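You operate a simulated robot arm through the tools that you are given. There is no shell and no other tool. Be economical: measure what you need, move in short steps, check, and stop when the job is done.

Carry out the task below with a simulated robot arm. There is one attempt and no reset: what you move stays moved.

JOB
Switch on cabinet A's dead shelf and trim the supply to 24 V.
Fine: breaker first, then the blue knob till the meter reads 24.0 V; shut the drawer; both cabinets keep running.

Only the result counts: the job must be done as asked and must still hold three seconds after the hand-in. Knocking over, shifting, dropping, spilling or breaking anything else fails it.

ROBOT AND FRAMES
A 7-joint arm with a two-finger gripper, on a carriage that runs on a rail from [-2282, 5] to [98, 0] (x, y) and turns from -3.072 to 2.723 rad about z. Base frame: it is fixed where the carriage stands at the start and does not move with it; the origin is on the floor, on the carriage's upright axis, x ahead of it, y to its left, z up. Lengths are in mm, angles in rad, forces in N, time in s.
Its first joint turns from -2.601 to 2.601 rad. Places, roughly: panel drawer of cabinet a [1000, -600, 900]. Payload 2.45 kg.
The TCP is the grasp point between the finger pads, 26 mm short of the fingertips. In the tool frame z runs along the fingers and y along their closing line. Largest opening 96 mm; the body of the gripper starts 69 mm behind the TCP.
Orientation is that of the tool frame in the base frame, as a unit quaternion [w, x, y, z]. With the fingers straight down and closing along the base's y, the tool's x points along the base's -x, its y along +y and its z along -z.

CONTROLS
- The arm moves only by the tool arm_command. Its argument "deltas" is a list that holds one entry, the list of rows, each a list of 7 numbers: the turn, a rotation vector about the tool's x, y, z in units of 45 degrees (1.0 is 45 degrees), then the shift along the tool's x, y, z in units of 250 mm (1.0 is 250 mm), then the closure, from 0 (fully open) to 1 (shut). In form: [[[ax, ay, az, dx, dy, dz, jaw], ...]]. A call has 1 to 20 rows; each row is the pose to reach, as a shift and turn from the pose commanded when the call began, along the tool's axes at that moment. A call with a number of a shift or a turn outside -1 to 1 is refused whole. Rows are played at 5 a second. More than 50 mm and 0.15 rad between two rows, or a gripper value outside its range, and nothing of the call is played. Where a pose cannot be reached the arm comes as near as it can. A force on the tool above 40 N (or 10 N above the force at the start of the call, whichever is more), or a blocked arm, ends the call early, and 0.2 s more pass. Each finger halts on what it meets, pressing with about 31 N; the grip force reading is that of the motor and also rises with nothing between the fingers. The clock runs only during rows and for 0.2 s after the last one: add rows that repeat a pose to give the fingers time. The reply holds the time, the measured pose of the TCP, the force on the tool along the base axes, the opening and the grip force, in the units named above and with some noise, with the torque about the TCP (base axes, N m) and any sound that the robot's microphone picked up, and new pictures: "show" is both (left out), scene, wrist or none.
- Cameras (640 x 400 px; columns grow to the right, rows downward): "scene" is now at [30.7, 123.5, 1686.5]; the picture's right is [-0.53, -0.85, 0.00], its down [-0.49, 0.31, -0.82] and it looks along [0.69, -0.43, -0.58] (base axes); focal length 273 px, centre (320, 200). "wrist" rides on the gripper at [82, 3, -98] in the tool frame; the picture's right is [-0.04, 1.00, 0.00], its down [-0.73, -0.03, -0.68] and it looks along [-0.68, -0.03, 0.73] (tool axes); focal length 256 px, centre (320, 200). There is no depth. A picture from a camera that has moved, and an enlarged one, comes with that camera's place and axes in the base frame and with its lens.
- lift_body(by): slides the trunk up (or, below 0, down) by that many mm; the arm and the scene camera ride with it, the base frame stays. It gives what a move gives, with no picture.
- drive_base(legs): drives the robot by 1 to 6 legs, each [ahead, left, turn to the left] in mm, mm and rad, along the robot's own axes; the way and the turn of a leg run together, so that a leg with both is an arc; at most 1500 mm and 3.142 rad a leg. The arm and the cameras ride along, it lands a little off, and it stops where it bumps. It keeps to its track: a leg is cut to what the track allows. It gives what a move gives, and a new picture of the scene camera.
- aim_head(pan, tilt): turns the head with the scene camera to pan (to the left, within 2.705 rad either way) and tilt (down, from -0.506 to 1.204), counted from straight ahead of the robot. It gives what a move gives, and a new picture of the scene camera.
- zoom(camera, box): a new picture of the part [left, top, right, bottom] of that camera's present view, enlarged. The clock stands still meanwhile.
- hand_in(): hands the job in; it is judged then, once.

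Go step by step. Nothing tells you exact positions but the pictures and the camera data: compare them with the known pose of the tool, close in by small moves and look again before you grip or let go. The budget is 120 turns and 260 pictures, counting those below and the enlarged ones. Unless the task says otherwise, let go and move clear before handing in, and close with one line.

The tools are called as a command line: name --argument value ..., lists and objects as JSON in quotes. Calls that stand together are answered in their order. arm_command: Moves the arm, as the interface text tells. Its arguments: {"type":"object","properties":{"deltas":{"type":"array"},"show":{"type":"string","enum":["both","scene","wrist","none"]}},"required":["deltas"]} The other tools are called the same way: lift_body (by) slides the trunk up or down; drive_base (legs) drives the base; aim_head (pan, tilt) turns the head that bears the scene camera; zoom (camera, box) takes an enlarged picture of a part of a camera's view; hand_in () hands the job in.

At the start:

```text
clock: 0.0
position: [707.2, -281.5, 1190.1]
ee_rot: [0.0, 0.0, 1.0, 0.0]
ft_force: [-0.3, -0.5, 0.1]
ft_torque: [0.03, 0.02, 0.02]
gripper_width: 96.0
grip_force: 0.1
trunk travel left (down, up): [-675.0, 35.0]
robot x, y, heading: [1.6, -0.5, -0.002]
head pan, tilt: [-0.562, 0.616]
```

scene: 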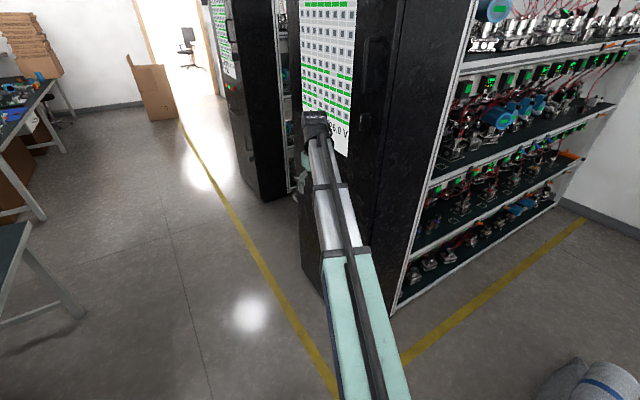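
wrist: 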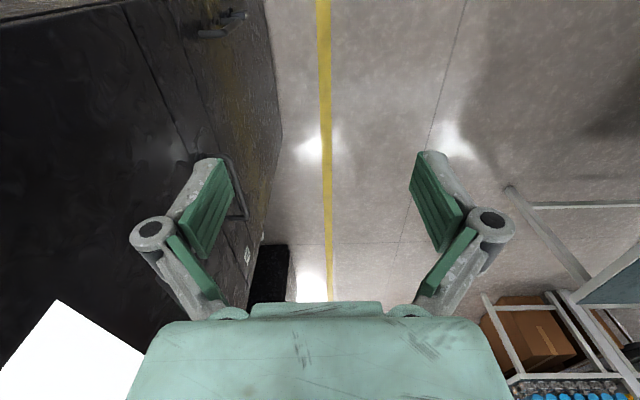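

I see a tall dark cabinet with a display panel and shelves on its right; the arm blocks part of it. I'll enlarge the views to find the drawer, breaker and knob.

zoom --camera "scene" --box '[200, 0, 420, 220]'

zoom --camera "scene" --box '[400, 0, 640, 300]'

zoom --camera "wrist" --box '[0, 0, 320, 300]'

```text
1.82 times, centred on (310, 110) of scene
camera zoom: at [30.7, 123.5, 1686.5], right [-0.53, -0.85, 0.0], down [-0.49, 0.31, -0.82], along [0.69, -0.43, -0.58], focal length 497 px, centre (338, 364)
```

zoom: 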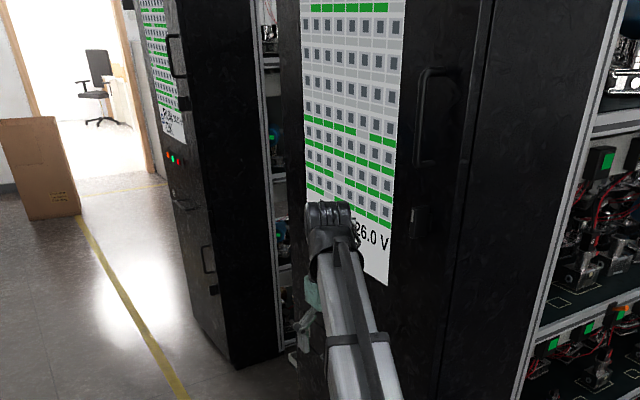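

```text
1.33 times, centred on (520, 150) of scene
camera zoom: at [30.7, 123.5, 1686.5], right [-0.53, -0.85, 0.0], down [-0.49, 0.31, -0.82], along [0.69, -0.43, -0.58], focal length 364 px, centre (53, 267)
```

zoom: 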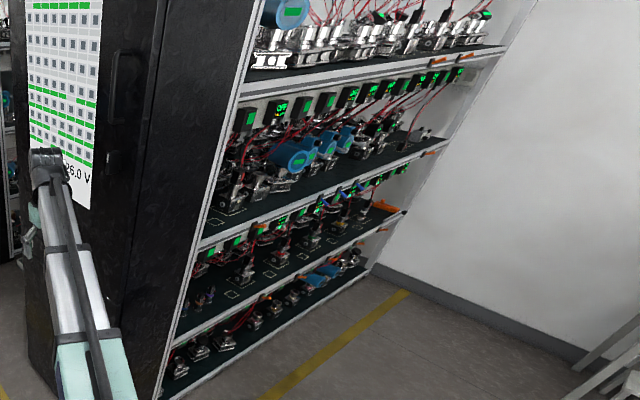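

```text
1.33 times, centred on (160, 150) of wrist
camera zoom: at [625.8, -279.4, 1287.8], right [0.04, 1.0, 0.0], down [0.73, -0.03, 0.68], along [0.68, -0.03, -0.73], focal length 341 px, centre (533, 267)
```

zoom: 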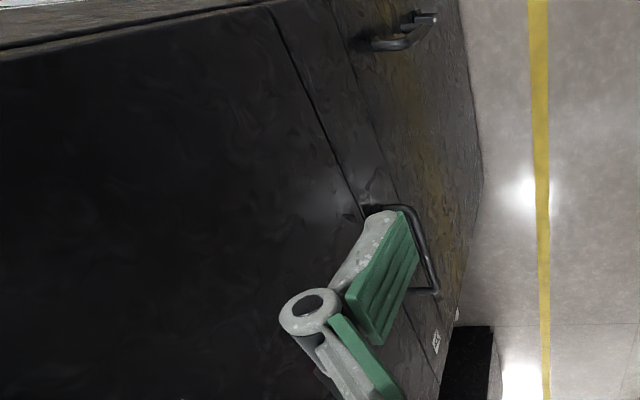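

The arm hides the panel. I'll shift the arm left to expose it.

arm_command --deltas '[[[0, 0, 0, 0, 0.18, 0, 0], [0, 0, 0, 0, 0.36, 0, 0], [0, 0, 0, 0, 0.54, 0, 0], [0, 0, 0, 0, 0.72, 0, 0], [0, 0, 0, 0, 0.9, 0, 0], [0, 0, 0, 0, 1.0, 0, 0]]]' --show "none"

aim_head --pan -0.65 --tilt 0.6

zoom --camera "scene" --box '[220, 40, 480, 300]'

```text
clock: 1.4
position: [706.3, -29.0, 1192.6]
ee_rot: [0.0, 0.0, 1.0, 0.0]
ft_force: [0.0, 0.7, -0.2]
ft_torque: [-0.02, -0.02, 0.0]
gripper_width: 96.2
grip_force: 0.0
trunk travel left (down, up): [-675.0, 35.0]
robot x, y, heading: [-4.0, -1.5, 0.001]
head pan, tilt: [-0.562, 0.616]
```

```text
clock: 2.1
position: [706.8, -29.8, 1192.4]
ee_rot: [0.0, 0.0, 1.0, 0.0]
ft_force: [0.4, -0.6, 0.3]
ft_torque: [0.0, -0.01, -0.01]
gripper_width: 96.0
grip_force: 0.0
trunk travel left (down, up): [-675.0, 35.0]
robot x, y, heading: [0.6, -2.8, 0.001]
head pan, tilt: [-0.649, 0.6]
camera scene: at [26.7, 116.9, 1687.9], right [-0.6, -0.8, 0.0], down [-0.45, 0.34, -0.83], along [0.66, -0.5, -0.56], focal length 273 px, centre (320, 200)
```

scene: 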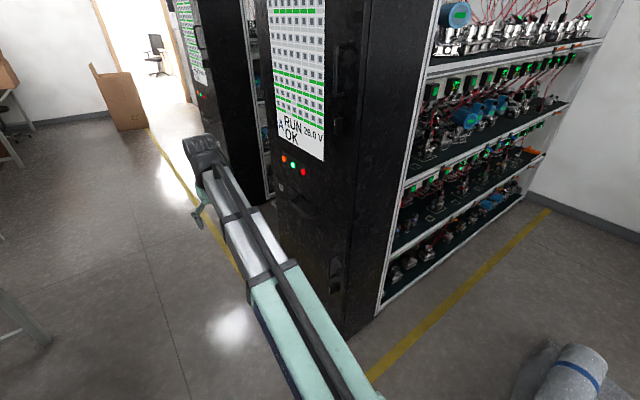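

```text
1.54 times, centred on (350, 170) of scene
camera zoom: at [26.7, 116.9, 1687.9], right [-0.6, -0.8, 0.0], down [-0.45, 0.34, -0.83], along [0.66, -0.5, -0.56], focal length 420 px, centre (274, 246)
```

zoom: 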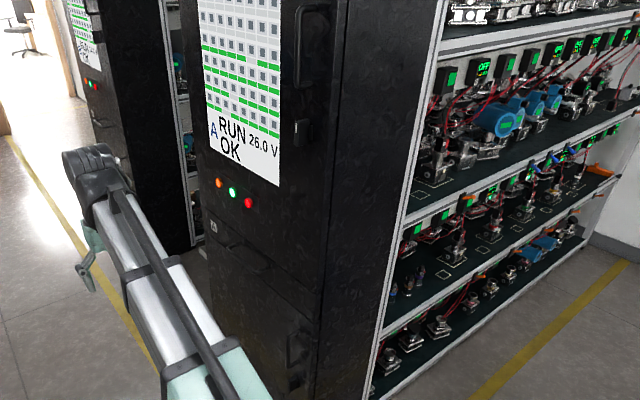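

The display shows A RUN OK 26.0 V, with three lamps/buttons below it and a drawer beneath. I'll enlarge that area.

zoom --camera "scene" --box '[265, 110, 365, 210]'

zoom --camera "scene" --box '[290, 160, 390, 330]'

```text
4.00 times, centred on (315, 160) of scene
camera zoom: at [26.7, 116.9, 1687.9], right [-0.6, -0.8, 0.0], down [-0.45, 0.34, -0.83], along [0.66, -0.5, -0.56], focal length 1093 px, centre (340, 360)
```

zoom: 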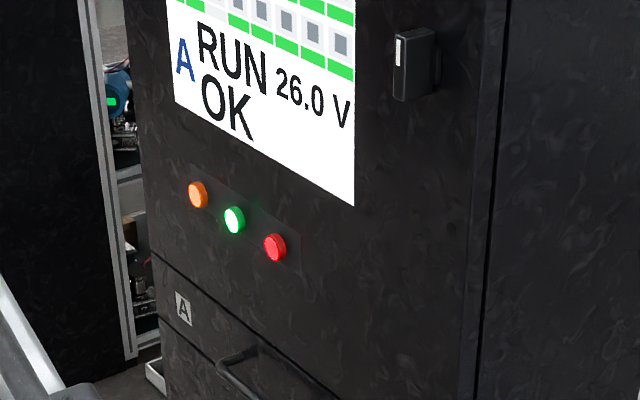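

```text
2.35 times, centred on (340, 245) of scene
camera zoom: at [26.7, 116.9, 1687.9], right [-0.6, -0.8, 0.0], down [-0.45, 0.34, -0.83], along [0.66, -0.5, -0.56], focal length 643 px, centre (273, 94)
```

zoom: 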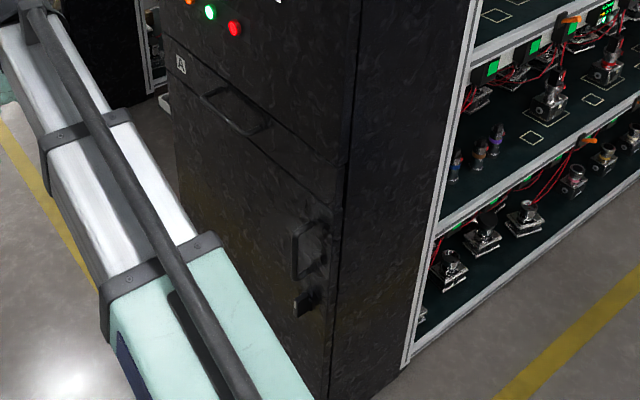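

The drawer A handle is a horizontal bar, which I triangulate at x 881–1041, y ≈ -460, z ≈ 892. I'll drive forward along the rail for reach, then tilt the tool toward the cabinet face.

drive_base --legs '[[95, 0, 0]]'

arm_command --deltas '[[[0.16, 0, 0, 0, 0, 0, 0], [0.33, 0, 0, 0, 0, 0, 0], [0.5, 0, 0, 0, 0, 0, 0], [0.67, 0, 0, 0, 0, 0, 0], [0.84, 0, 0, 0, 0, 0, 0], [1.0, 0, 0, 0, 0, 0, 0]]]'

```text
clock: 3.2
position: [800.9, -28.5, 1191.8]
ee_rot: [0.0, -0.001, 1.0, 0.001]
ft_force: [0.4, 0.0, 0.1]
ft_torque: [0.03, 0.0, -0.02]
gripper_width: 96.2
grip_force: 0.1
trunk travel left (down, up): [-675.0, 35.0]
robot x, y, heading: [91.1, -0.1, -0.004]
head pan, tilt: [-0.649, 0.6]
camera scene: at [121.5, 116.7, 1687.9], right [-0.6, -0.8, 0.0], down [-0.45, 0.34, -0.82], along [0.66, -0.5, -0.57], focal length 273 px, centre (320, 200)
```

scene: 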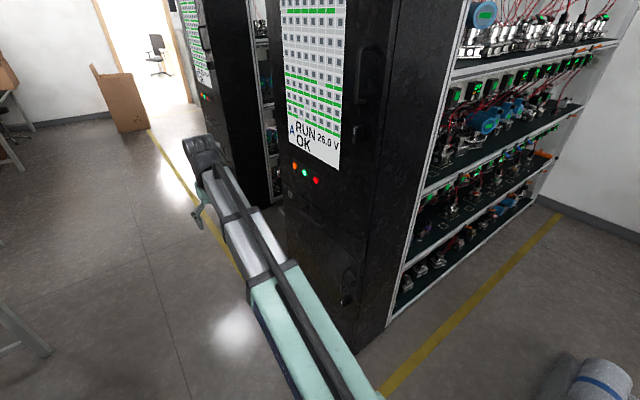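

```text
clock: 4.6
position: [803.2, -28.6, 1193.4]
ee_rot: [0.0, -0.001, 0.924, -0.384]
ft_force: [0.2, -0.2, 0.0]
ft_torque: [-0.01, -0.02, 0.03]
gripper_width: 96.0
grip_force: 0.1
trunk travel left (down, up): [-675.0, 35.0]
robot x, y, heading: [94.6, 2.1, -0.001]
head pan, tilt: [-0.649, 0.6]
camera scene: at [121.0, 116.7, 1687.9], right [-0.6, -0.8, 0.0], down [-0.45, 0.34, -0.83], along [0.66, -0.5, -0.56], focal length 273 px, centre (320, 200)
camera wrist: at [720.5, 42.4, 1259.2], right [0.04, 0.7, -0.71], down [0.73, 0.46, 0.5], along [0.68, -0.54, -0.5], focal length 256 px, centre (320, 200)
```

scene: 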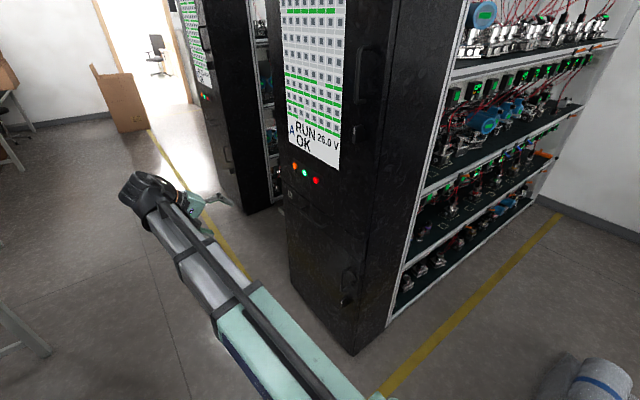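
wrist: 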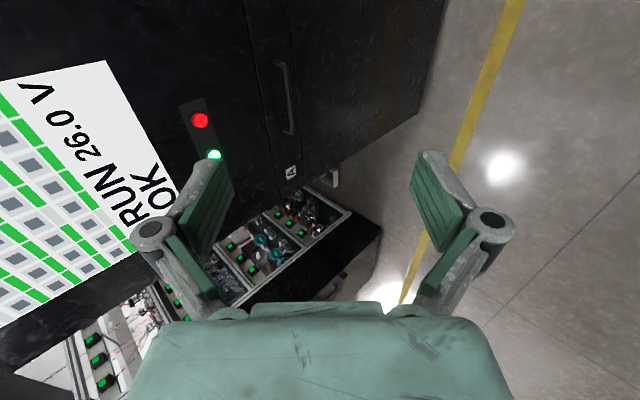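

The handle is clearly visible, centred near (965, -460, 890). I'll move toward it along the approach line in steps.

arm_command --deltas '[[[0, 0, 0, -0.08, -0.04, 0.15, 0], [0, 0, 0, -0.16, -0.08, 0.3, 0], [0, 0, 0, -0.24, -0.12, 0.45, 0], [0, 0, 0, -0.32, -0.16, 0.6, 0], [0, 0, 0, -0.4, -0.2, 0.75, 0], [0, 0, 0, -0.48, -0.26, 0.9, 0], [0, 0, 0, -0.56, -0.3, 0.99, 0]]]'

```text
clock: 6.2
position: [940.9, -254.7, 1071.1]
ee_rot: [0.0, 0.0, 0.924, -0.383]
ft_force: [0.8, -0.6, -0.1]
ft_torque: [0.01, 0.01, -0.01]
gripper_width: 95.9
grip_force: 0.0
trunk travel left (down, up): [-675.0, 35.0]
robot x, y, heading: [93.6, 1.1, 0.006]
head pan, tilt: [-0.649, 0.6]
camera scene: at [121.2, 116.3, 1687.9], right [-0.6, -0.8, 0.0], down [-0.45, 0.34, -0.82], along [0.66, -0.5, -0.57], focal length 273 px, centre (320, 200)
camera wrist: at [860.4, -183.7, 1138.0], right [0.04, 0.71, -0.71], down [0.73, 0.46, 0.5], along [0.68, -0.54, -0.5], focal length 256 px, centre (320, 200)
```

scene: 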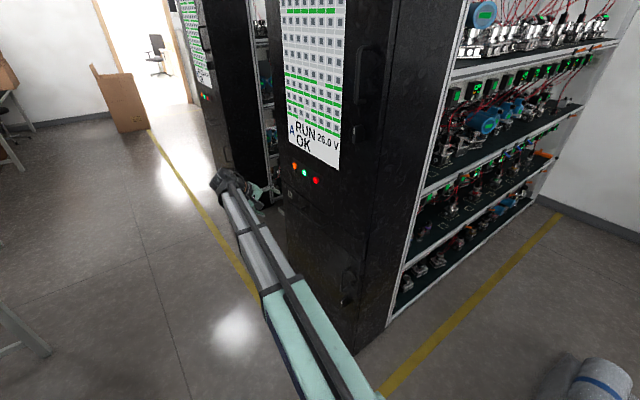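
wrist: 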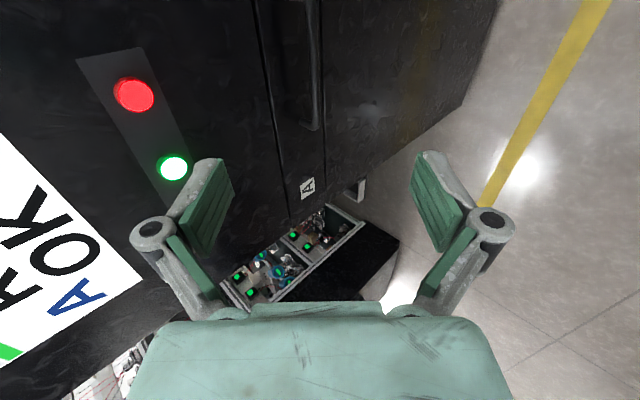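

Line is good. I'll close in further and re-check.

arm_command --deltas '[[[0, 0, 0, -0.04, -0.03, 0.15, 0], [0, 0, 0, -0.07, -0.06, 0.3, 0], [0, 0, 0, -0.07, -0.07, 0.45, 0]]]' --show "wrist"

zoom --camera "wrist" --box '[200, 0, 440, 200]'

aim_head --pan -0.6 --tilt 0.7

zoom --camera "scene" --box '[200, 100, 360, 220]'

```text
clock: 7.0
position: [962.5, -348.1, 1004.2]
ee_rot: [0.0, -0.001, 0.924, -0.382]
ft_force: [0.4, 0.7, -0.5]
ft_torque: [0.02, 0.0, 0.02]
gripper_width: 95.7
grip_force: 0.1
trunk travel left (down, up): [-675.0, 35.0]
robot x, y, heading: [93.3, -2.8, -0.001]
head pan, tilt: [-0.649, 0.6]
camera wrist: at [881.0, -275.9, 1071.6], right [0.04, 0.71, -0.71], down [0.73, 0.46, 0.5], along [0.68, -0.54, -0.5], focal length 256 px, centre (320, 200)
```

wrist: 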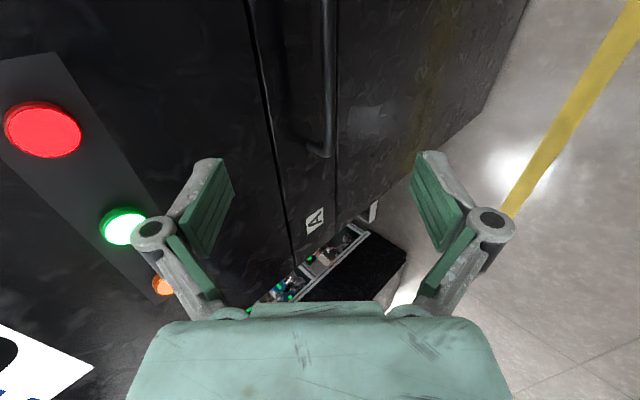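

```text
2.00 times, centred on (320, 100) of wrist
camera zoom: at [881.0, -275.9, 1071.6], right [0.04, 0.71, -0.71], down [0.73, 0.46, 0.5], along [0.68, -0.54, -0.5], focal length 512 px, centre (320, 400)
```

zoom: 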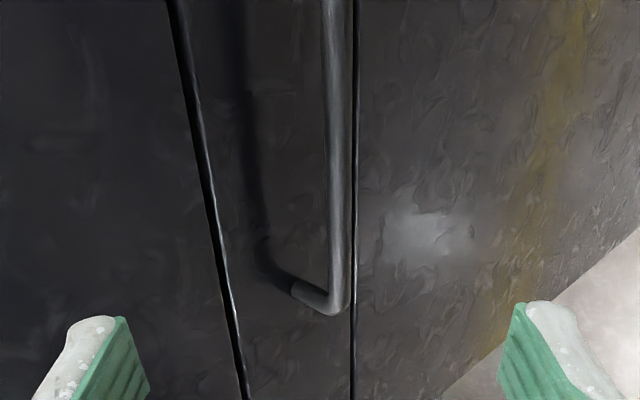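

```text
clock: 7.7
position: [962.0, -346.4, 1004.9]
ee_rot: [0.0, 0.0, 0.924, -0.383]
ft_force: [0.1, -0.1, 0.4]
ft_torque: [-0.01, -0.03, 0.0]
gripper_width: 96.1
grip_force: 0.0
trunk travel left (down, up): [-675.0, 35.0]
robot x, y, heading: [97.6, 2.2, 0.0]
head pan, tilt: [-0.6, 0.7]
camera scene: at [120.7, 122.2, 1679.3], right [-0.56, -0.83, 0.0], down [-0.53, 0.36, -0.77], along [0.63, -0.43, -0.64], focal length 273 px, centre (320, 200)
```

scene: 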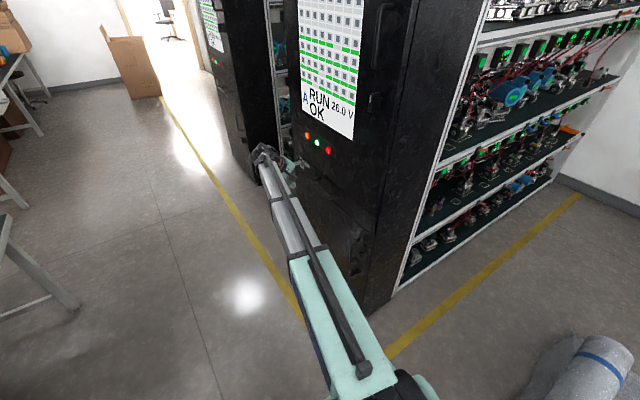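

```text
3.33 times, centred on (280, 160) of scene
camera zoom: at [120.7, 122.2, 1679.3], right [-0.56, -0.83, 0.0], down [-0.53, 0.36, -0.77], along [0.63, -0.43, -0.64], focal length 910 px, centre (453, 333)
```

zoom: 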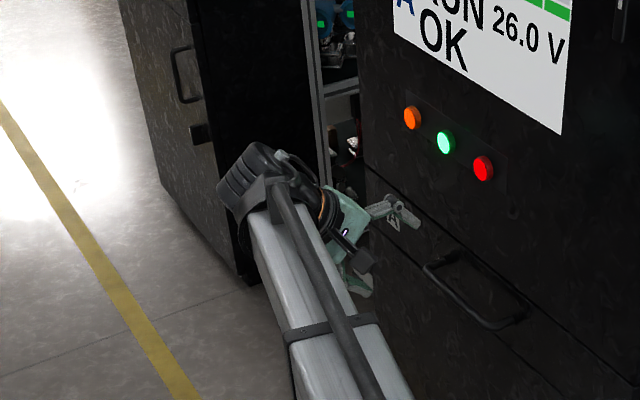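

The bar lies on the approach line; depth remaining is 165–195 mm. I'll narrow the jaw and advance 120 mm, then look.

arm_command --deltas '[[[0, 0, 0, 0, 0.02, 0.16, 0.4], [0, 0, 0, 0, 0.02, 0.32, 0.5], [0, 0, 0, 0, 0.02, 0.48, 0.5]]]' --show "wrist"

zoom --camera "scene" --box '[220, 120, 360, 225]'

```text
clock: 8.4
position: [960.5, -427.1, 913.2]
ee_rot: [0.0, -0.001, 0.924, -0.383]
ft_force: [0.3, -0.4, -0.2]
ft_torque: [0.0, -0.04, 0.01]
gripper_width: 47.8
grip_force: 0.1
trunk travel left (down, up): [-675.0, 35.0]
robot x, y, heading: [95.5, -1.1, 0.003]
head pan, tilt: [-0.6, 0.7]
camera wrist: at [879.6, -355.8, 980.0], right [0.04, 0.71, -0.71], down [0.73, 0.46, 0.5], along [0.68, -0.54, -0.5], focal length 256 px, centre (320, 200)
```

wrist: 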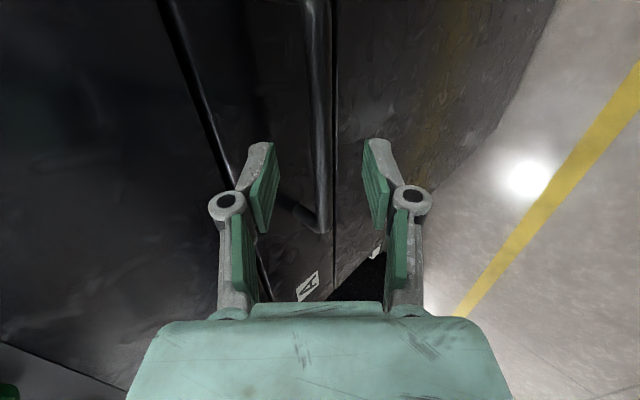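

```text
3.81 times, centred on (290, 172) of scene
camera zoom: at [120.8, 122.1, 1679.3], right [-0.56, -0.83, 0.0], down [-0.53, 0.36, -0.76], along [0.63, -0.43, -0.64], focal length 1041 px, centre (434, 305)
```

zoom: 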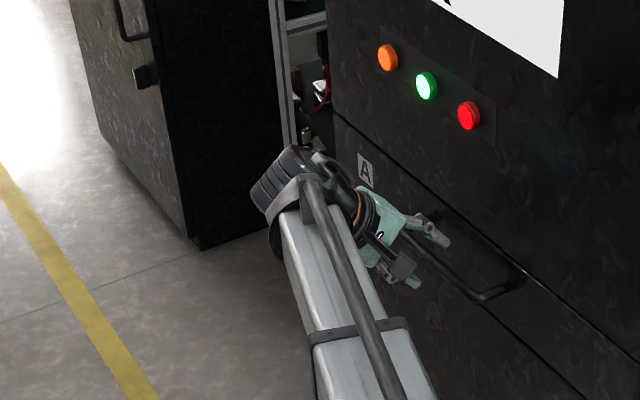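

Triangulating again puts the bar about 47 mm ahead of the TCP. I'll advance, then close.

arm_command --deltas '[[[0, 0, 0, 0, 0, 0.08, 0.5], [0, 0, 0, 0, 0, 0.14, 0.5], [0, 0, 0, 0, 0, 0.185, 0.5]]]' --show "wrist"

```text
clock: 9.2
position: [959.4, -461.5, 881.5]
ee_rot: [0.001, 0.0, 0.924, -0.382]
ft_force: [-0.2, -0.9, 1.1]
ft_torque: [0.02, 0.0, -0.01]
gripper_width: 48.1
grip_force: 0.1
trunk travel left (down, up): [-675.0, 35.0]
robot x, y, heading: [94.2, -3.3, 0.001]
head pan, tilt: [-0.6, 0.7]
camera wrist: at [879.2, -389.0, 948.1], right [0.04, 0.71, -0.71], down [0.73, 0.46, 0.5], along [0.68, -0.54, -0.5], focal length 256 px, centre (320, 200)
```

wrist: 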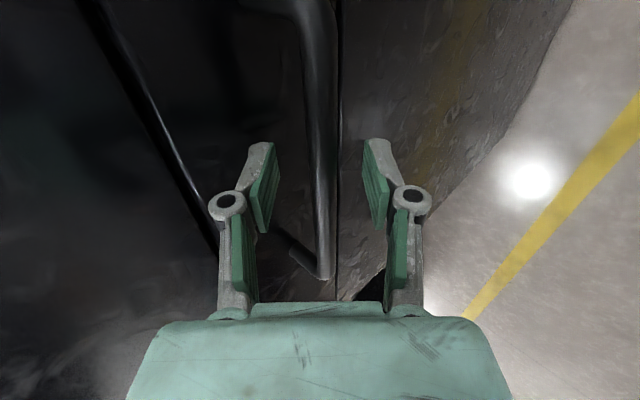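

The bar is between the pads at TCP depth. Closing.

arm_command --deltas '[[[0, 0, 0, 0, 0, 0, 0.8], [0, 0, 0, 0, 0, 0, 1], [0, 0, 0, 0, 0, 0, 1], [0, 0, 0, 0, 0, 0, 1]]]' --show "wrist"

```text
clock: 10.2
position: [960.5, -458.3, 880.1]
ee_rot: [0.0, -0.002, 0.924, -0.382]
ft_force: [-4.4, 6.3, -7.2]
ft_torque: [0.03, -0.75, -0.03]
gripper_width: 12.6
grip_force: 39.6
trunk travel left (down, up): [-675.0, 35.0]
robot x, y, heading: [95.8, 0.2, -0.0]
head pan, tilt: [-0.6, 0.7]
camera wrist: at [879.1, -388.2, 947.3], right [0.04, 0.71, -0.71], down [0.73, 0.46, 0.5], along [0.68, -0.54, -0.5], focal length 256 px, centre (320, 200)
```

wrist: 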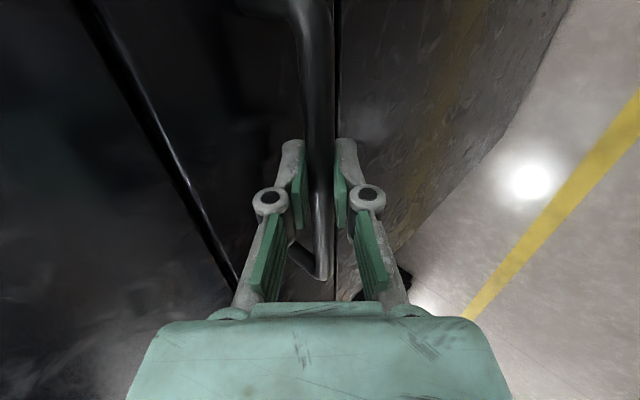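

Bar gripped (12.6 mm). Pulling straight out along +y.

arm_command --deltas '[[[0, 0, 0, 0, 0.03, -0.03, 1], [0, 0, 0, 0, 0.08, -0.08, 1], [0, 0, 0, 0, 0.13, -0.13, 1], [0, 0, 0, 0, 0.18, -0.18, 1], [0, 0, 0, 0, 0.23, -0.23, 1], [0, 0, 0, 0, 0.28, -0.28, 1], [0, 0, 0, 0, 0.33, -0.33, 1], [0, 0, 0, 0, 0.4, -0.4, 1]]]'

```text
clock: 12.1
position: [960.9, -318.9, 879.7]
ee_rot: [0.0, -0.001, 0.924, -0.383]
ft_force: [1.4, 4.1, -10.3]
ft_torque: [0.06, 0.07, -0.87]
gripper_width: 12.8
grip_force: 39.9
trunk travel left (down, up): [-675.0, 35.0]
robot x, y, heading: [94.9, 0.5, 0.007]
head pan, tilt: [-0.6, 0.7]
camera scene: at [122.2, 122.5, 1679.2], right [-0.56, -0.83, 0.0], down [-0.53, 0.36, -0.76], along [0.63, -0.43, -0.64], focal length 273 px, centre (320, 200)
camera wrist: at [879.1, -247.9, 947.3], right [0.04, 0.71, -0.71], down [0.73, 0.46, 0.5], along [0.68, -0.53, -0.5], focal length 256 px, centre (320, 200)
```

scene: 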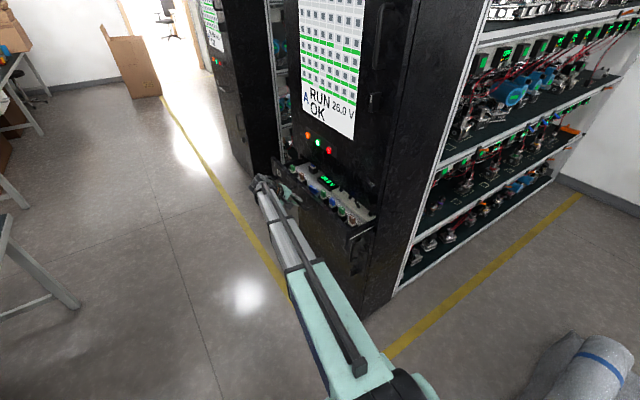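
wrist: 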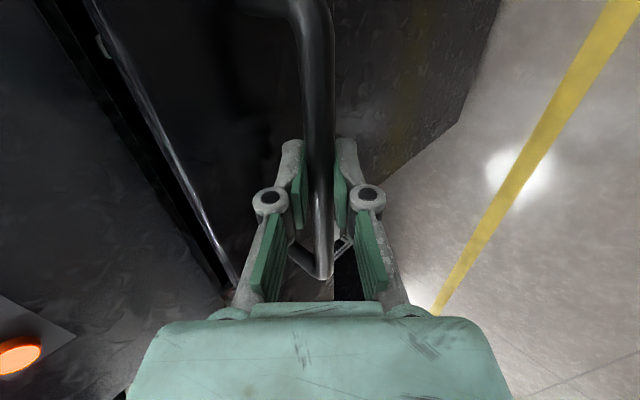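

The drawer is opening, with a panel, meter and coloured knobs inside. I'll enlarge it.

zoom --camera "scene" --box '[270, 150, 390, 240]'

```text
4.44 times, centred on (330, 195) of scene
camera zoom: at [122.2, 122.5, 1679.2], right [-0.56, -0.83, 0.0], down [-0.53, 0.36, -0.76], along [0.63, -0.43, -0.64], focal length 1214 px, centre (276, 222)
```

zoom: 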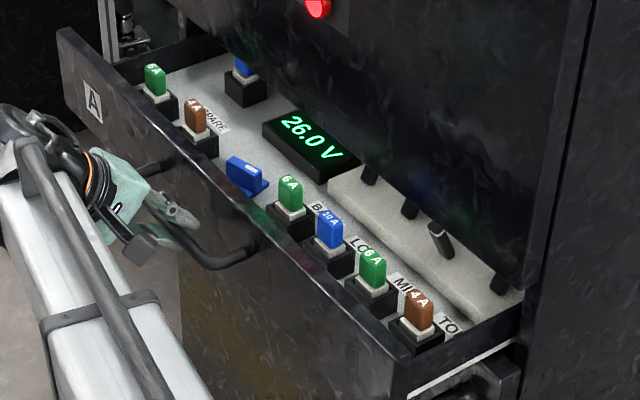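

The drawer holds a meter, a blue knob, fuses and a row of breakers further back. I'll pull it further out.

arm_command --deltas '[[[0, 0, 0, 0, 0.05, -0.05, 1], [0, 0, 0, 0, 0.1, -0.1, 1], [0, 0, 0, 0, 0.15, -0.15, 1], [0, 0, 0, 0, 0.2, -0.2, 1], [0, 0, 0, 0, 0.25, -0.25, 1], [0, 0, 0, 0, 0.3, -0.3, 1]]]' --show "scene"

zoom --camera "scene" --box '[250, 140, 390, 245]'

```text
clock: 13.4
position: [960.5, -215.8, 881.4]
ee_rot: [-0.002, -0.001, 0.925, -0.381]
ft_force: [-4.6, 3.4, -29.2]
ft_torque: [0.0, -0.7, -0.18]
gripper_width: 12.6
grip_force: 39.6
trunk travel left (down, up): [-675.0, 35.0]
robot x, y, heading: [92.7, -1.6, 0.004]
head pan, tilt: [-0.6, 0.7]
camera scene: at [123.5, 121.7, 1679.0], right [-0.56, -0.83, 0.0], down [-0.53, 0.36, -0.76], along [0.63, -0.43, -0.65], focal length 273 px, centre (320, 200)
```

scene: 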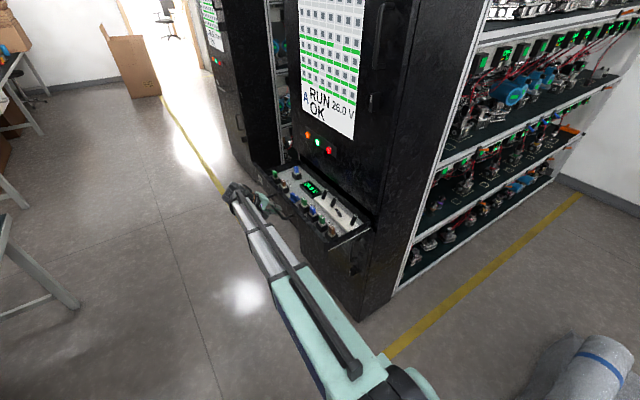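

```text
3.81 times, centred on (320, 192) of scene
camera zoom: at [123.5, 121.7, 1679.0], right [-0.56, -0.83, 0.0], down [-0.53, 0.36, -0.76], along [0.63, -0.43, -0.65], focal length 1041 px, centre (320, 229)
```

zoom: 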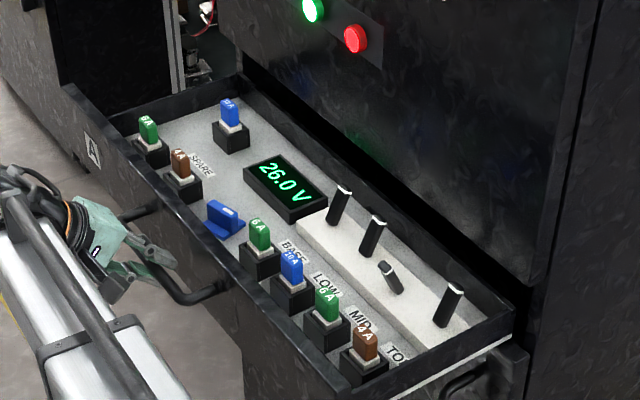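

Four breakers; the third lies the other way (off). I'll check the shelves to confirm which one is dead.

zoom --camera "scene" --box '[400, 40, 620, 180]'

zoom --camera "scene" --box '[390, 140, 590, 290]'

zoom --camera "scene" --box '[300, 170, 370, 240]'

```text
2.86 times, centred on (510, 110) of scene
camera zoom: at [123.5, 121.7, 1679.0], right [-0.56, -0.83, 0.0], down [-0.53, 0.36, -0.76], along [0.63, -0.43, -0.65], focal length 780 px, centre (-223, 457)
```

zoom: 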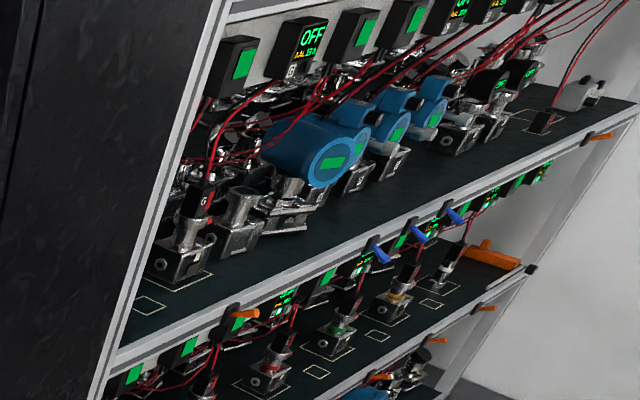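

```text
2.67 times, centred on (490, 215) of scene
camera zoom: at [123.5, 121.7, 1679.0], right [-0.56, -0.83, 0.0], down [-0.53, 0.36, -0.76], along [0.63, -0.43, -0.65], focal length 728 px, centre (-133, 160)
```

zoom: 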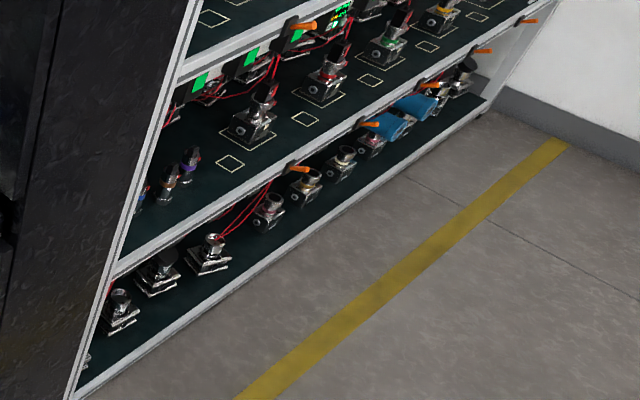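

```text
5.71 times, centred on (335, 205) of scene
camera zoom: at [123.5, 121.7, 1679.0], right [-0.56, -0.83, 0.0], down [-0.53, 0.36, -0.76], along [0.63, -0.43, -0.65], focal length 1561 px, centre (234, 171)
```

zoom: 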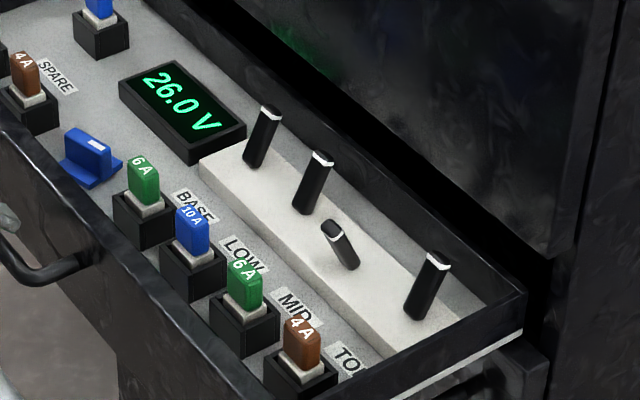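

The MID breaker is off, tipped toward the front. I'll pull the drawer further for clearance until it stops.

arm_command --deltas '[[[0, 0, 0, 0, 0.04, -0.04, 1], [0, 0, 0, 0, 0.08, -0.08, 1], [0, 0, 0, 0, 0.12, -0.12, 1], [0, 0, 0, 0, 0.16, -0.16, 1], [0, 0, 0, 0, 0.2, -0.2, 1]]]' --show "scene"

zoom --camera "scene" --box '[240, 140, 380, 245]'

```text
clock: 14.3
position: [960.9, -181.7, 887.1]
ee_rot: [-0.001, 0.004, 0.921, -0.39]
ft_force: [3.1, -6.5, -6.2]
ft_torque: [-0.16, -0.21, 0.11]
gripper_width: 13.4
grip_force: 39.8
trunk travel left (down, up): [-675.0, 35.0]
robot x, y, heading: [94.6, -1.2, -0.007]
head pan, tilt: [-0.6, 0.7]
stopped in row 4: the force on the tool passed its limit at 56 N (the readings are from after the stop); the commanded pose is now the measured one
camera scene: at [122.7, 121.1, 1679.7], right [-0.57, -0.82, 0.0], down [-0.53, 0.37, -0.76], along [0.63, -0.43, -0.64], focal length 273 px, centre (320, 200)
```

scene: 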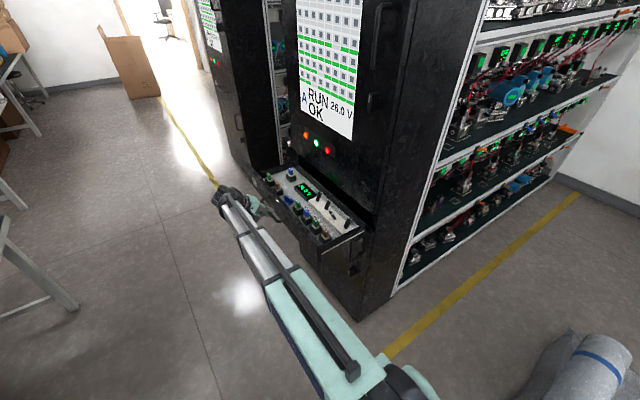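

```text
3.81 times, centred on (310, 192) of scene
camera zoom: at [122.7, 121.1, 1679.7], right [-0.57, -0.82, 0.0], down [-0.53, 0.37, -0.76], along [0.63, -0.43, -0.64], focal length 1041 px, centre (358, 229)
```

zoom: 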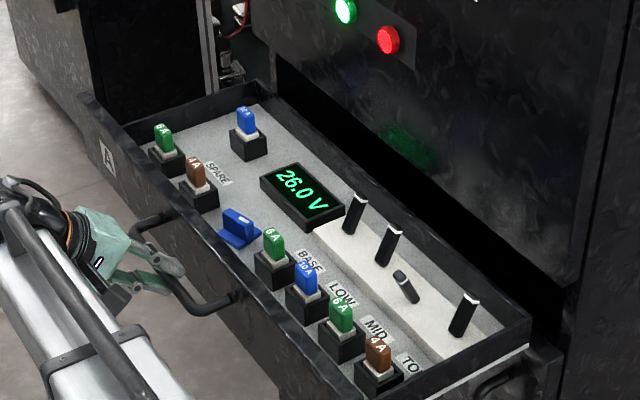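

The drawer is fully open (stop felt). Releasing the handle and backing off upward.

arm_command --deltas '[[[0, 0, 0, 0, 0, 0, 0.5], [0, 0, 0, 0, 0, 0, 0.5], [0, 0, 0, 0, 0, -0.1, 0.5], [0, 0, 0, 0, 0, -0.25, 0.5], [0, 0, 0, 0, 0, -0.4, 0.5], [0, 0, 0, 0, -0.15, -0.55, 0.5], [0, 0, 0, 0, -0.3, -0.7, 0.5], [0, 0, 0, 0, -0.45, -0.85, 0.5], [0, 0, 0, 0, -0.6, -1.0, 0.5]]]' --show "none"

arm_command --deltas '[[[-0.16, 0, 0, 0, 0, 0, 0.5], [-0.33, 0, 0, 0, 0, 0, 0.5], [-0.5, 0, 0, 0, 0, 0, 0.5], [-0.67, 0, 0, 0, 0, 0, 0.5], [-0.84, 0, 0, 0, 0, 0, 0.5], [-1.0, 0, 0, 0, 0, 0, 0.5]]]'

```text
refused: row 6 steps farther than a row can; nothing moved
```

```text
clock: 15.7
position: [961.0, -178.7, 887.9]
ee_rot: [0.001, 0.002, 1.0, -0.005]
ft_force: [-0.5, -0.1, -0.3]
ft_torque: [0.0, 0.01, 0.0]
gripper_width: 48.2
grip_force: 0.1
trunk travel left (down, up): [-675.0, 35.0]
robot x, y, heading: [90.9, 2.4, -0.003]
head pan, tilt: [-0.6, 0.7]
camera scene: at [121.3, 122.1, 1679.3], right [-0.57, -0.82, 0.0], down [-0.53, 0.37, -0.76], along [0.63, -0.43, -0.64], focal length 273 px, centre (320, 200)
camera wrist: at [878.6, -174.4, 985.3], right [0.04, 1.0, -0.01], down [0.73, -0.02, 0.68], along [0.68, -0.04, -0.73], focal length 256 px, centre (320, 200)
```

scene: 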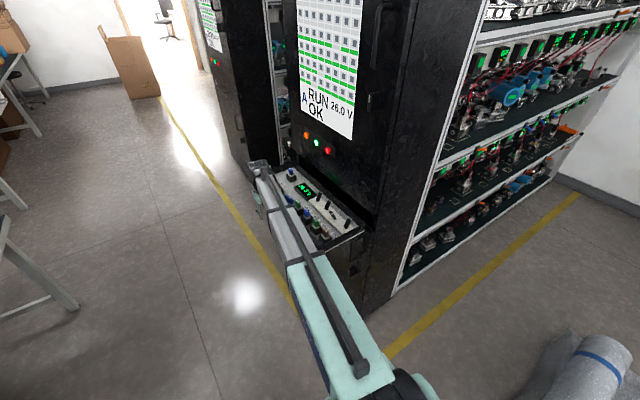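
wrist: 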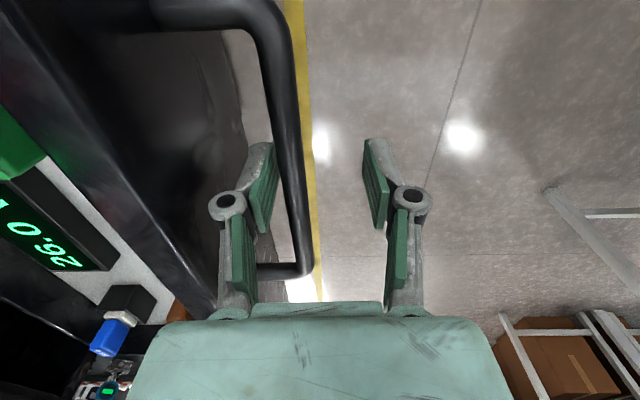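

The first call was refused, but the second still opened the jaws and turned the tool down harmlessly around the bar. Now rising straight up.

arm_command --deltas '[[[0, 0, 0, 0, 0, -0.1, 0.5], [0, 0, 0, 0, 0, -0.28, 0.5], [0, 0, 0, 0, 0, -0.46, 0.5], [0, 0, 0, 0, 0, -0.64, 0.5], [0, 0, 0, 0, 0, -0.82, 0.5], [0, 0, 0, 0, 0, -1, 0.5]]]'

```text
clock: 17.1
position: [955.5, -176.3, 1137.4]
ee_rot: [0.001, 0.003, 1.0, -0.007]
ft_force: [-0.2, 0.5, 0.3]
ft_torque: [0.02, -0.01, -0.01]
gripper_width: 48.3
grip_force: 0.0
trunk travel left (down, up): [-675.0, 35.0]
robot x, y, heading: [93.8, 1.0, -0.002]
head pan, tilt: [-0.6, 0.7]
camera scene: at [121.1, 122.1, 1679.2], right [-0.57, -0.82, 0.0], down [-0.53, 0.37, -0.77], along [0.63, -0.43, -0.64], focal length 273 px, centre (320, 200)
camera wrist: at [874.1, -170.5, 1235.5], right [0.05, 1.0, -0.02], down [0.73, -0.02, 0.68], along [0.68, -0.04, -0.73], focal length 256 px, centre (320, 200)
```

scene: 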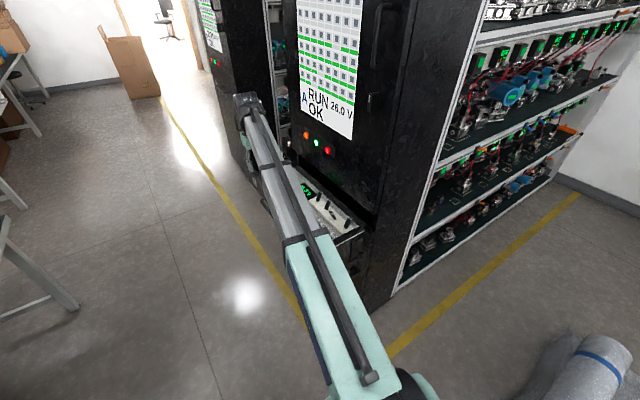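
wrist: 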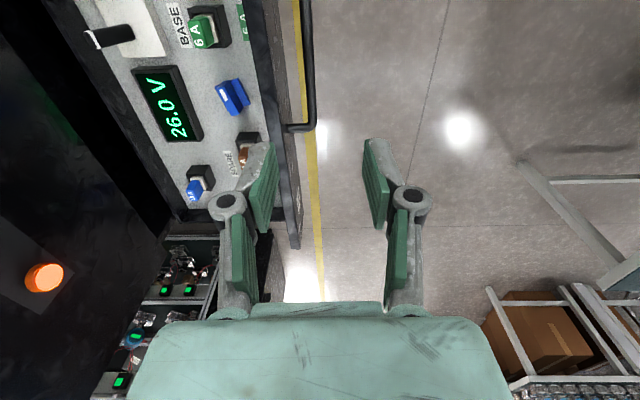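

I can see meter, knob and BASE breaker from above. I'll move back in x to see all the breakers.

arm_command --deltas '[[[0, 0, 0, 0.18, 0, 0, 0.5], [0, 0, 0, 0.36, 0, 0, 0.5], [0, 0, 0, 0.54, 0, 0, 0.5], [0, 0, 0, 0.72, 0, 0, 0.5]]]' --show "wrist"

zoom --camera "wrist" --box '[0, 0, 320, 200]'

```text
clock: 18.1
position: [776.8, -176.7, 1139.4]
ee_rot: [0.001, 0.003, 1.0, -0.007]
ft_force: [0.2, 0.1, -0.3]
ft_torque: [-0.01, 0.01, 0.01]
gripper_width: 48.2
grip_force: 0.1
trunk travel left (down, up): [-675.0, 35.0]
robot x, y, heading: [93.7, -0.0, -0.006]
head pan, tilt: [-0.6, 0.7]
camera wrist: at [694.9, -171.4, 1235.9], right [0.04, 1.0, -0.02], down [0.73, -0.02, 0.68], along [0.68, -0.04, -0.73], focal length 256 px, centre (320, 200)
```

wrist: 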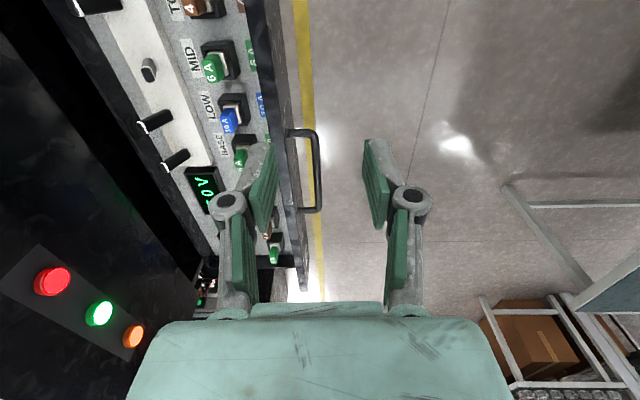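

```text
2.00 times, centred on (160, 100) of wrist
camera zoom: at [694.9, -171.4, 1235.9], right [0.04, 1.0, -0.02], down [0.73, -0.02, 0.68], along [0.68, -0.04, -0.73], focal length 512 px, centre (640, 400)
```

zoom: 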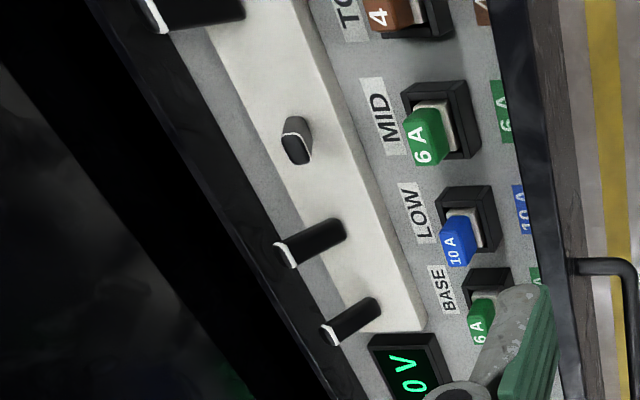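

MID lever tip triangulates to about (779, -378, 923), pivot near y ≈ -399. I'll place the closed fingers above the gap between the MID fuse and the lever.

arm_command --deltas '[[[0, 0, 0, 0, -0.16, 0.1, 1], [0, 0, 0, 0, -0.32, 0.2, 1], [0, 0, 0, 0, -0.48, 0.3, 1], [0, 0, 0, -0.008, -0.66, 0.4, 1], [0, 0, 0, -0.008, -0.66, 0.55, 1]]]'

zoom --camera "scene" --box '[260, 140, 400, 245]'

```text
refused: row 4 steps farther than a row can; nothing moved
```

```text
3.81 times, centred on (330, 192) of scene
camera zoom: at [120.7, 122.2, 1679.3], right [-0.57, -0.82, 0.0], down [-0.53, 0.37, -0.77], along [0.63, -0.43, -0.64], focal length 1041 px, centre (282, 229)
```

zoom: 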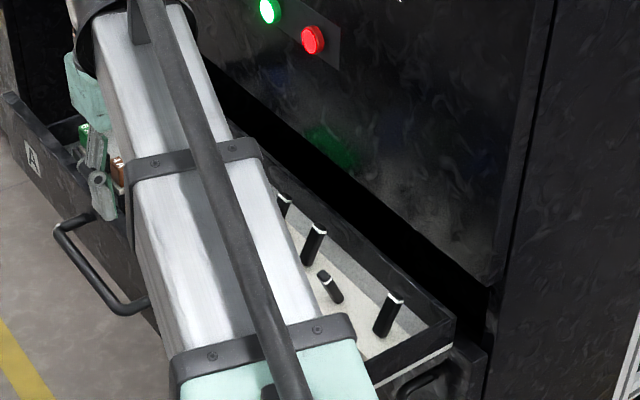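

The last row's step was too large; I'll split it.

arm_command --deltas '[[[0, 0, 0, 0, -0.16, 0.1, 1], [0, 0, 0, 0, -0.32, 0.2, 1], [0, 0, 0, 0, -0.48, 0.3, 1], [0, 0, 0, -0.008, -0.6, 0.4, 1], [0, 0, 0, -0.008, -0.66, 0.5, 1], [0, 0, 0, -0.008, -0.66, 0.55, 1]]]'

zoom --camera "scene" --box '[260, 140, 400, 245]'

```text
clock: 19.5
position: [782.3, -341.7, 1002.5]
ee_rot: [0.0, 0.003, 1.0, -0.008]
ft_force: [-0.2, -0.1, 0.3]
ft_torque: [0.0, -0.02, 0.02]
gripper_width: 0.0
grip_force: 28.8
trunk travel left (down, up): [-675.0, 35.0]
robot x, y, heading: [95.2, -1.8, -0.001]
head pan, tilt: [-0.6, 0.7]
camera scene: at [121.3, 121.9, 1679.3], right [-0.57, -0.82, 0.0], down [-0.53, 0.37, -0.76], along [0.63, -0.43, -0.64], focal length 273 px, centre (320, 200)
camera wrist: at [701.1, -336.5, 1099.9], right [0.04, 1.0, -0.02], down [0.73, -0.02, 0.68], along [0.68, -0.04, -0.73], focal length 256 px, centre (320, 200)
```

scene: 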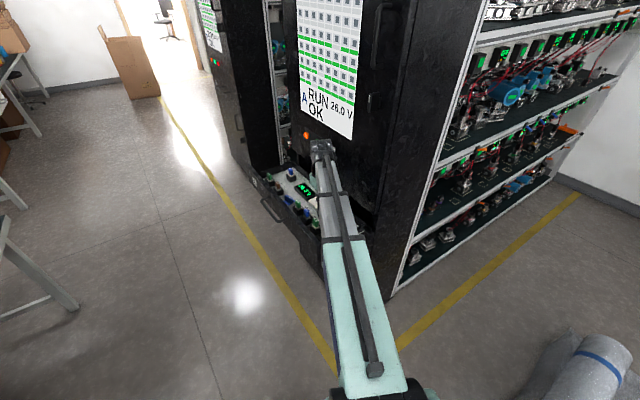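
wrist: 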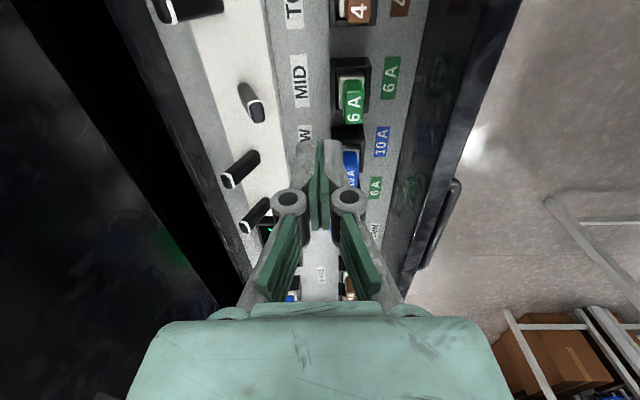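

```text
3.81 times, centred on (330, 192) of scene
camera zoom: at [121.3, 121.9, 1679.3], right [-0.57, -0.82, 0.0], down [-0.53, 0.37, -0.76], along [0.63, -0.43, -0.64], focal length 1041 px, centre (282, 229)
```

zoom: 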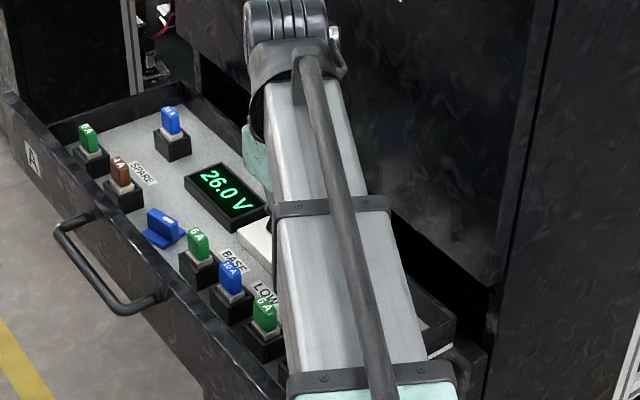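

The gap is tight, so I'll shift 8 mm toward the lever and descend so the fingertips overlap the lever top by ~18 mm.

arm_command --deltas '[[[0, 0, 0, 0.008, -0.032, 0.0, 1], [0, 0, 0, 0.008, -0.032, 0.1, 1], [0, 0, 0, 0.008, -0.032, 0.2, 1], [0, 0, 0, 0.008, -0.032, 0.285, 1]]]' --show "wrist"

zoom --camera "wrist" --box '[200, 80, 440, 300]'

```text
clock: 20.5
position: [780.5, -354.8, 932.5]
ee_rot: [0.002, 0.003, 1.0, -0.008]
ft_force: [-0.5, -0.4, -0.2]
ft_torque: [0.01, 0.02, 0.01]
gripper_width: 0.0
grip_force: 28.6
trunk travel left (down, up): [-675.0, 35.0]
robot x, y, heading: [89.2, 1.3, 0.003]
head pan, tilt: [-0.6, 0.7]
camera wrist: at [698.8, -349.1, 1030.1], right [0.05, 1.0, -0.02], down [0.73, -0.02, 0.68], along [0.68, -0.04, -0.73], focal length 256 px, centre (320, 200)
```

wrist: 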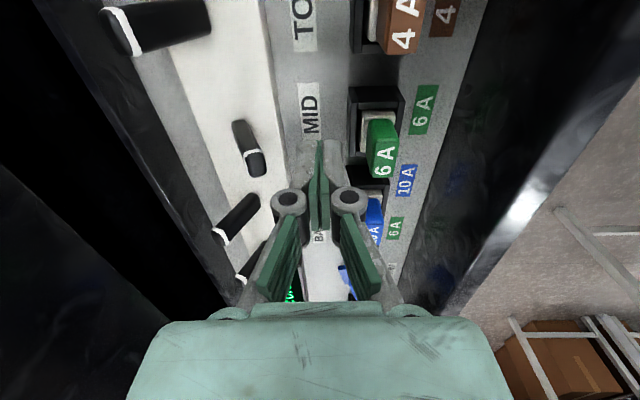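

```text
1.82 times, centred on (320, 190) of wrist
camera zoom: at [698.8, -349.1, 1030.1], right [0.05, 1.0, -0.02], down [0.73, -0.02, 0.68], along [0.68, -0.04, -0.73], focal length 465 px, centre (320, 218)
```

zoom: 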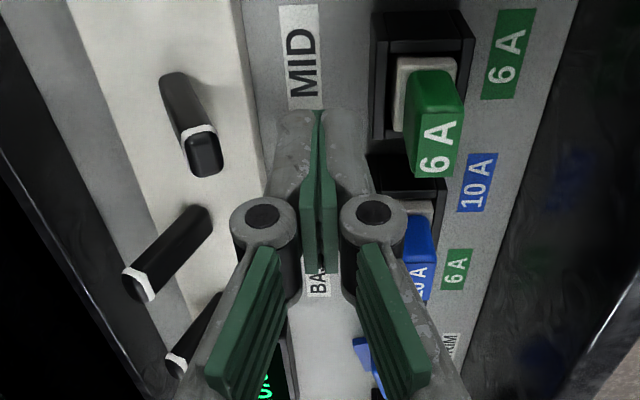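

Refining: the lever tip is more like (782, -390, 910), so I need about 15 mm lower. Then I'll push toward -y in small steps.

arm_command --deltas '[[[0, 0, 0, 0, 0, 0.03, 1], [0, 0, 0, 0, 0, 0.06, 1], [0, 0, 0, 0, -0.04, 0.06, 1], [0, 0, 0, 0, -0.08, 0.06, 1], [0, 0, 0, 0, -0.12, 0.06, 1]]]' --show "wrist"

```text
clock: 21.7
position: [779.1, -382.4, 917.6]
ee_rot: [0.001, 0.002, 1.0, -0.008]
ft_force: [-0.6, 1.2, -0.1]
ft_torque: [-0.02, 0.02, -0.02]
gripper_width: 0.0
grip_force: 28.2
trunk travel left (down, up): [-675.0, 35.0]
robot x, y, heading: [94.5, 1.6, 0.001]
head pan, tilt: [-0.6, 0.7]
camera wrist: at [697.2, -377.4, 1015.2], right [0.05, 1.0, -0.02], down [0.73, -0.02, 0.68], along [0.68, -0.04, -0.73], focal length 256 px, centre (320, 200)
```

wrist: 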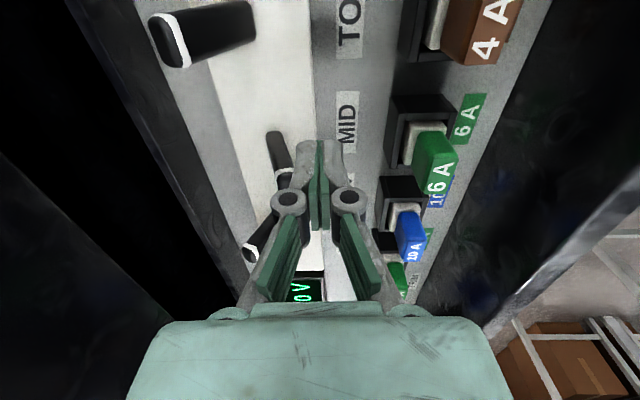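

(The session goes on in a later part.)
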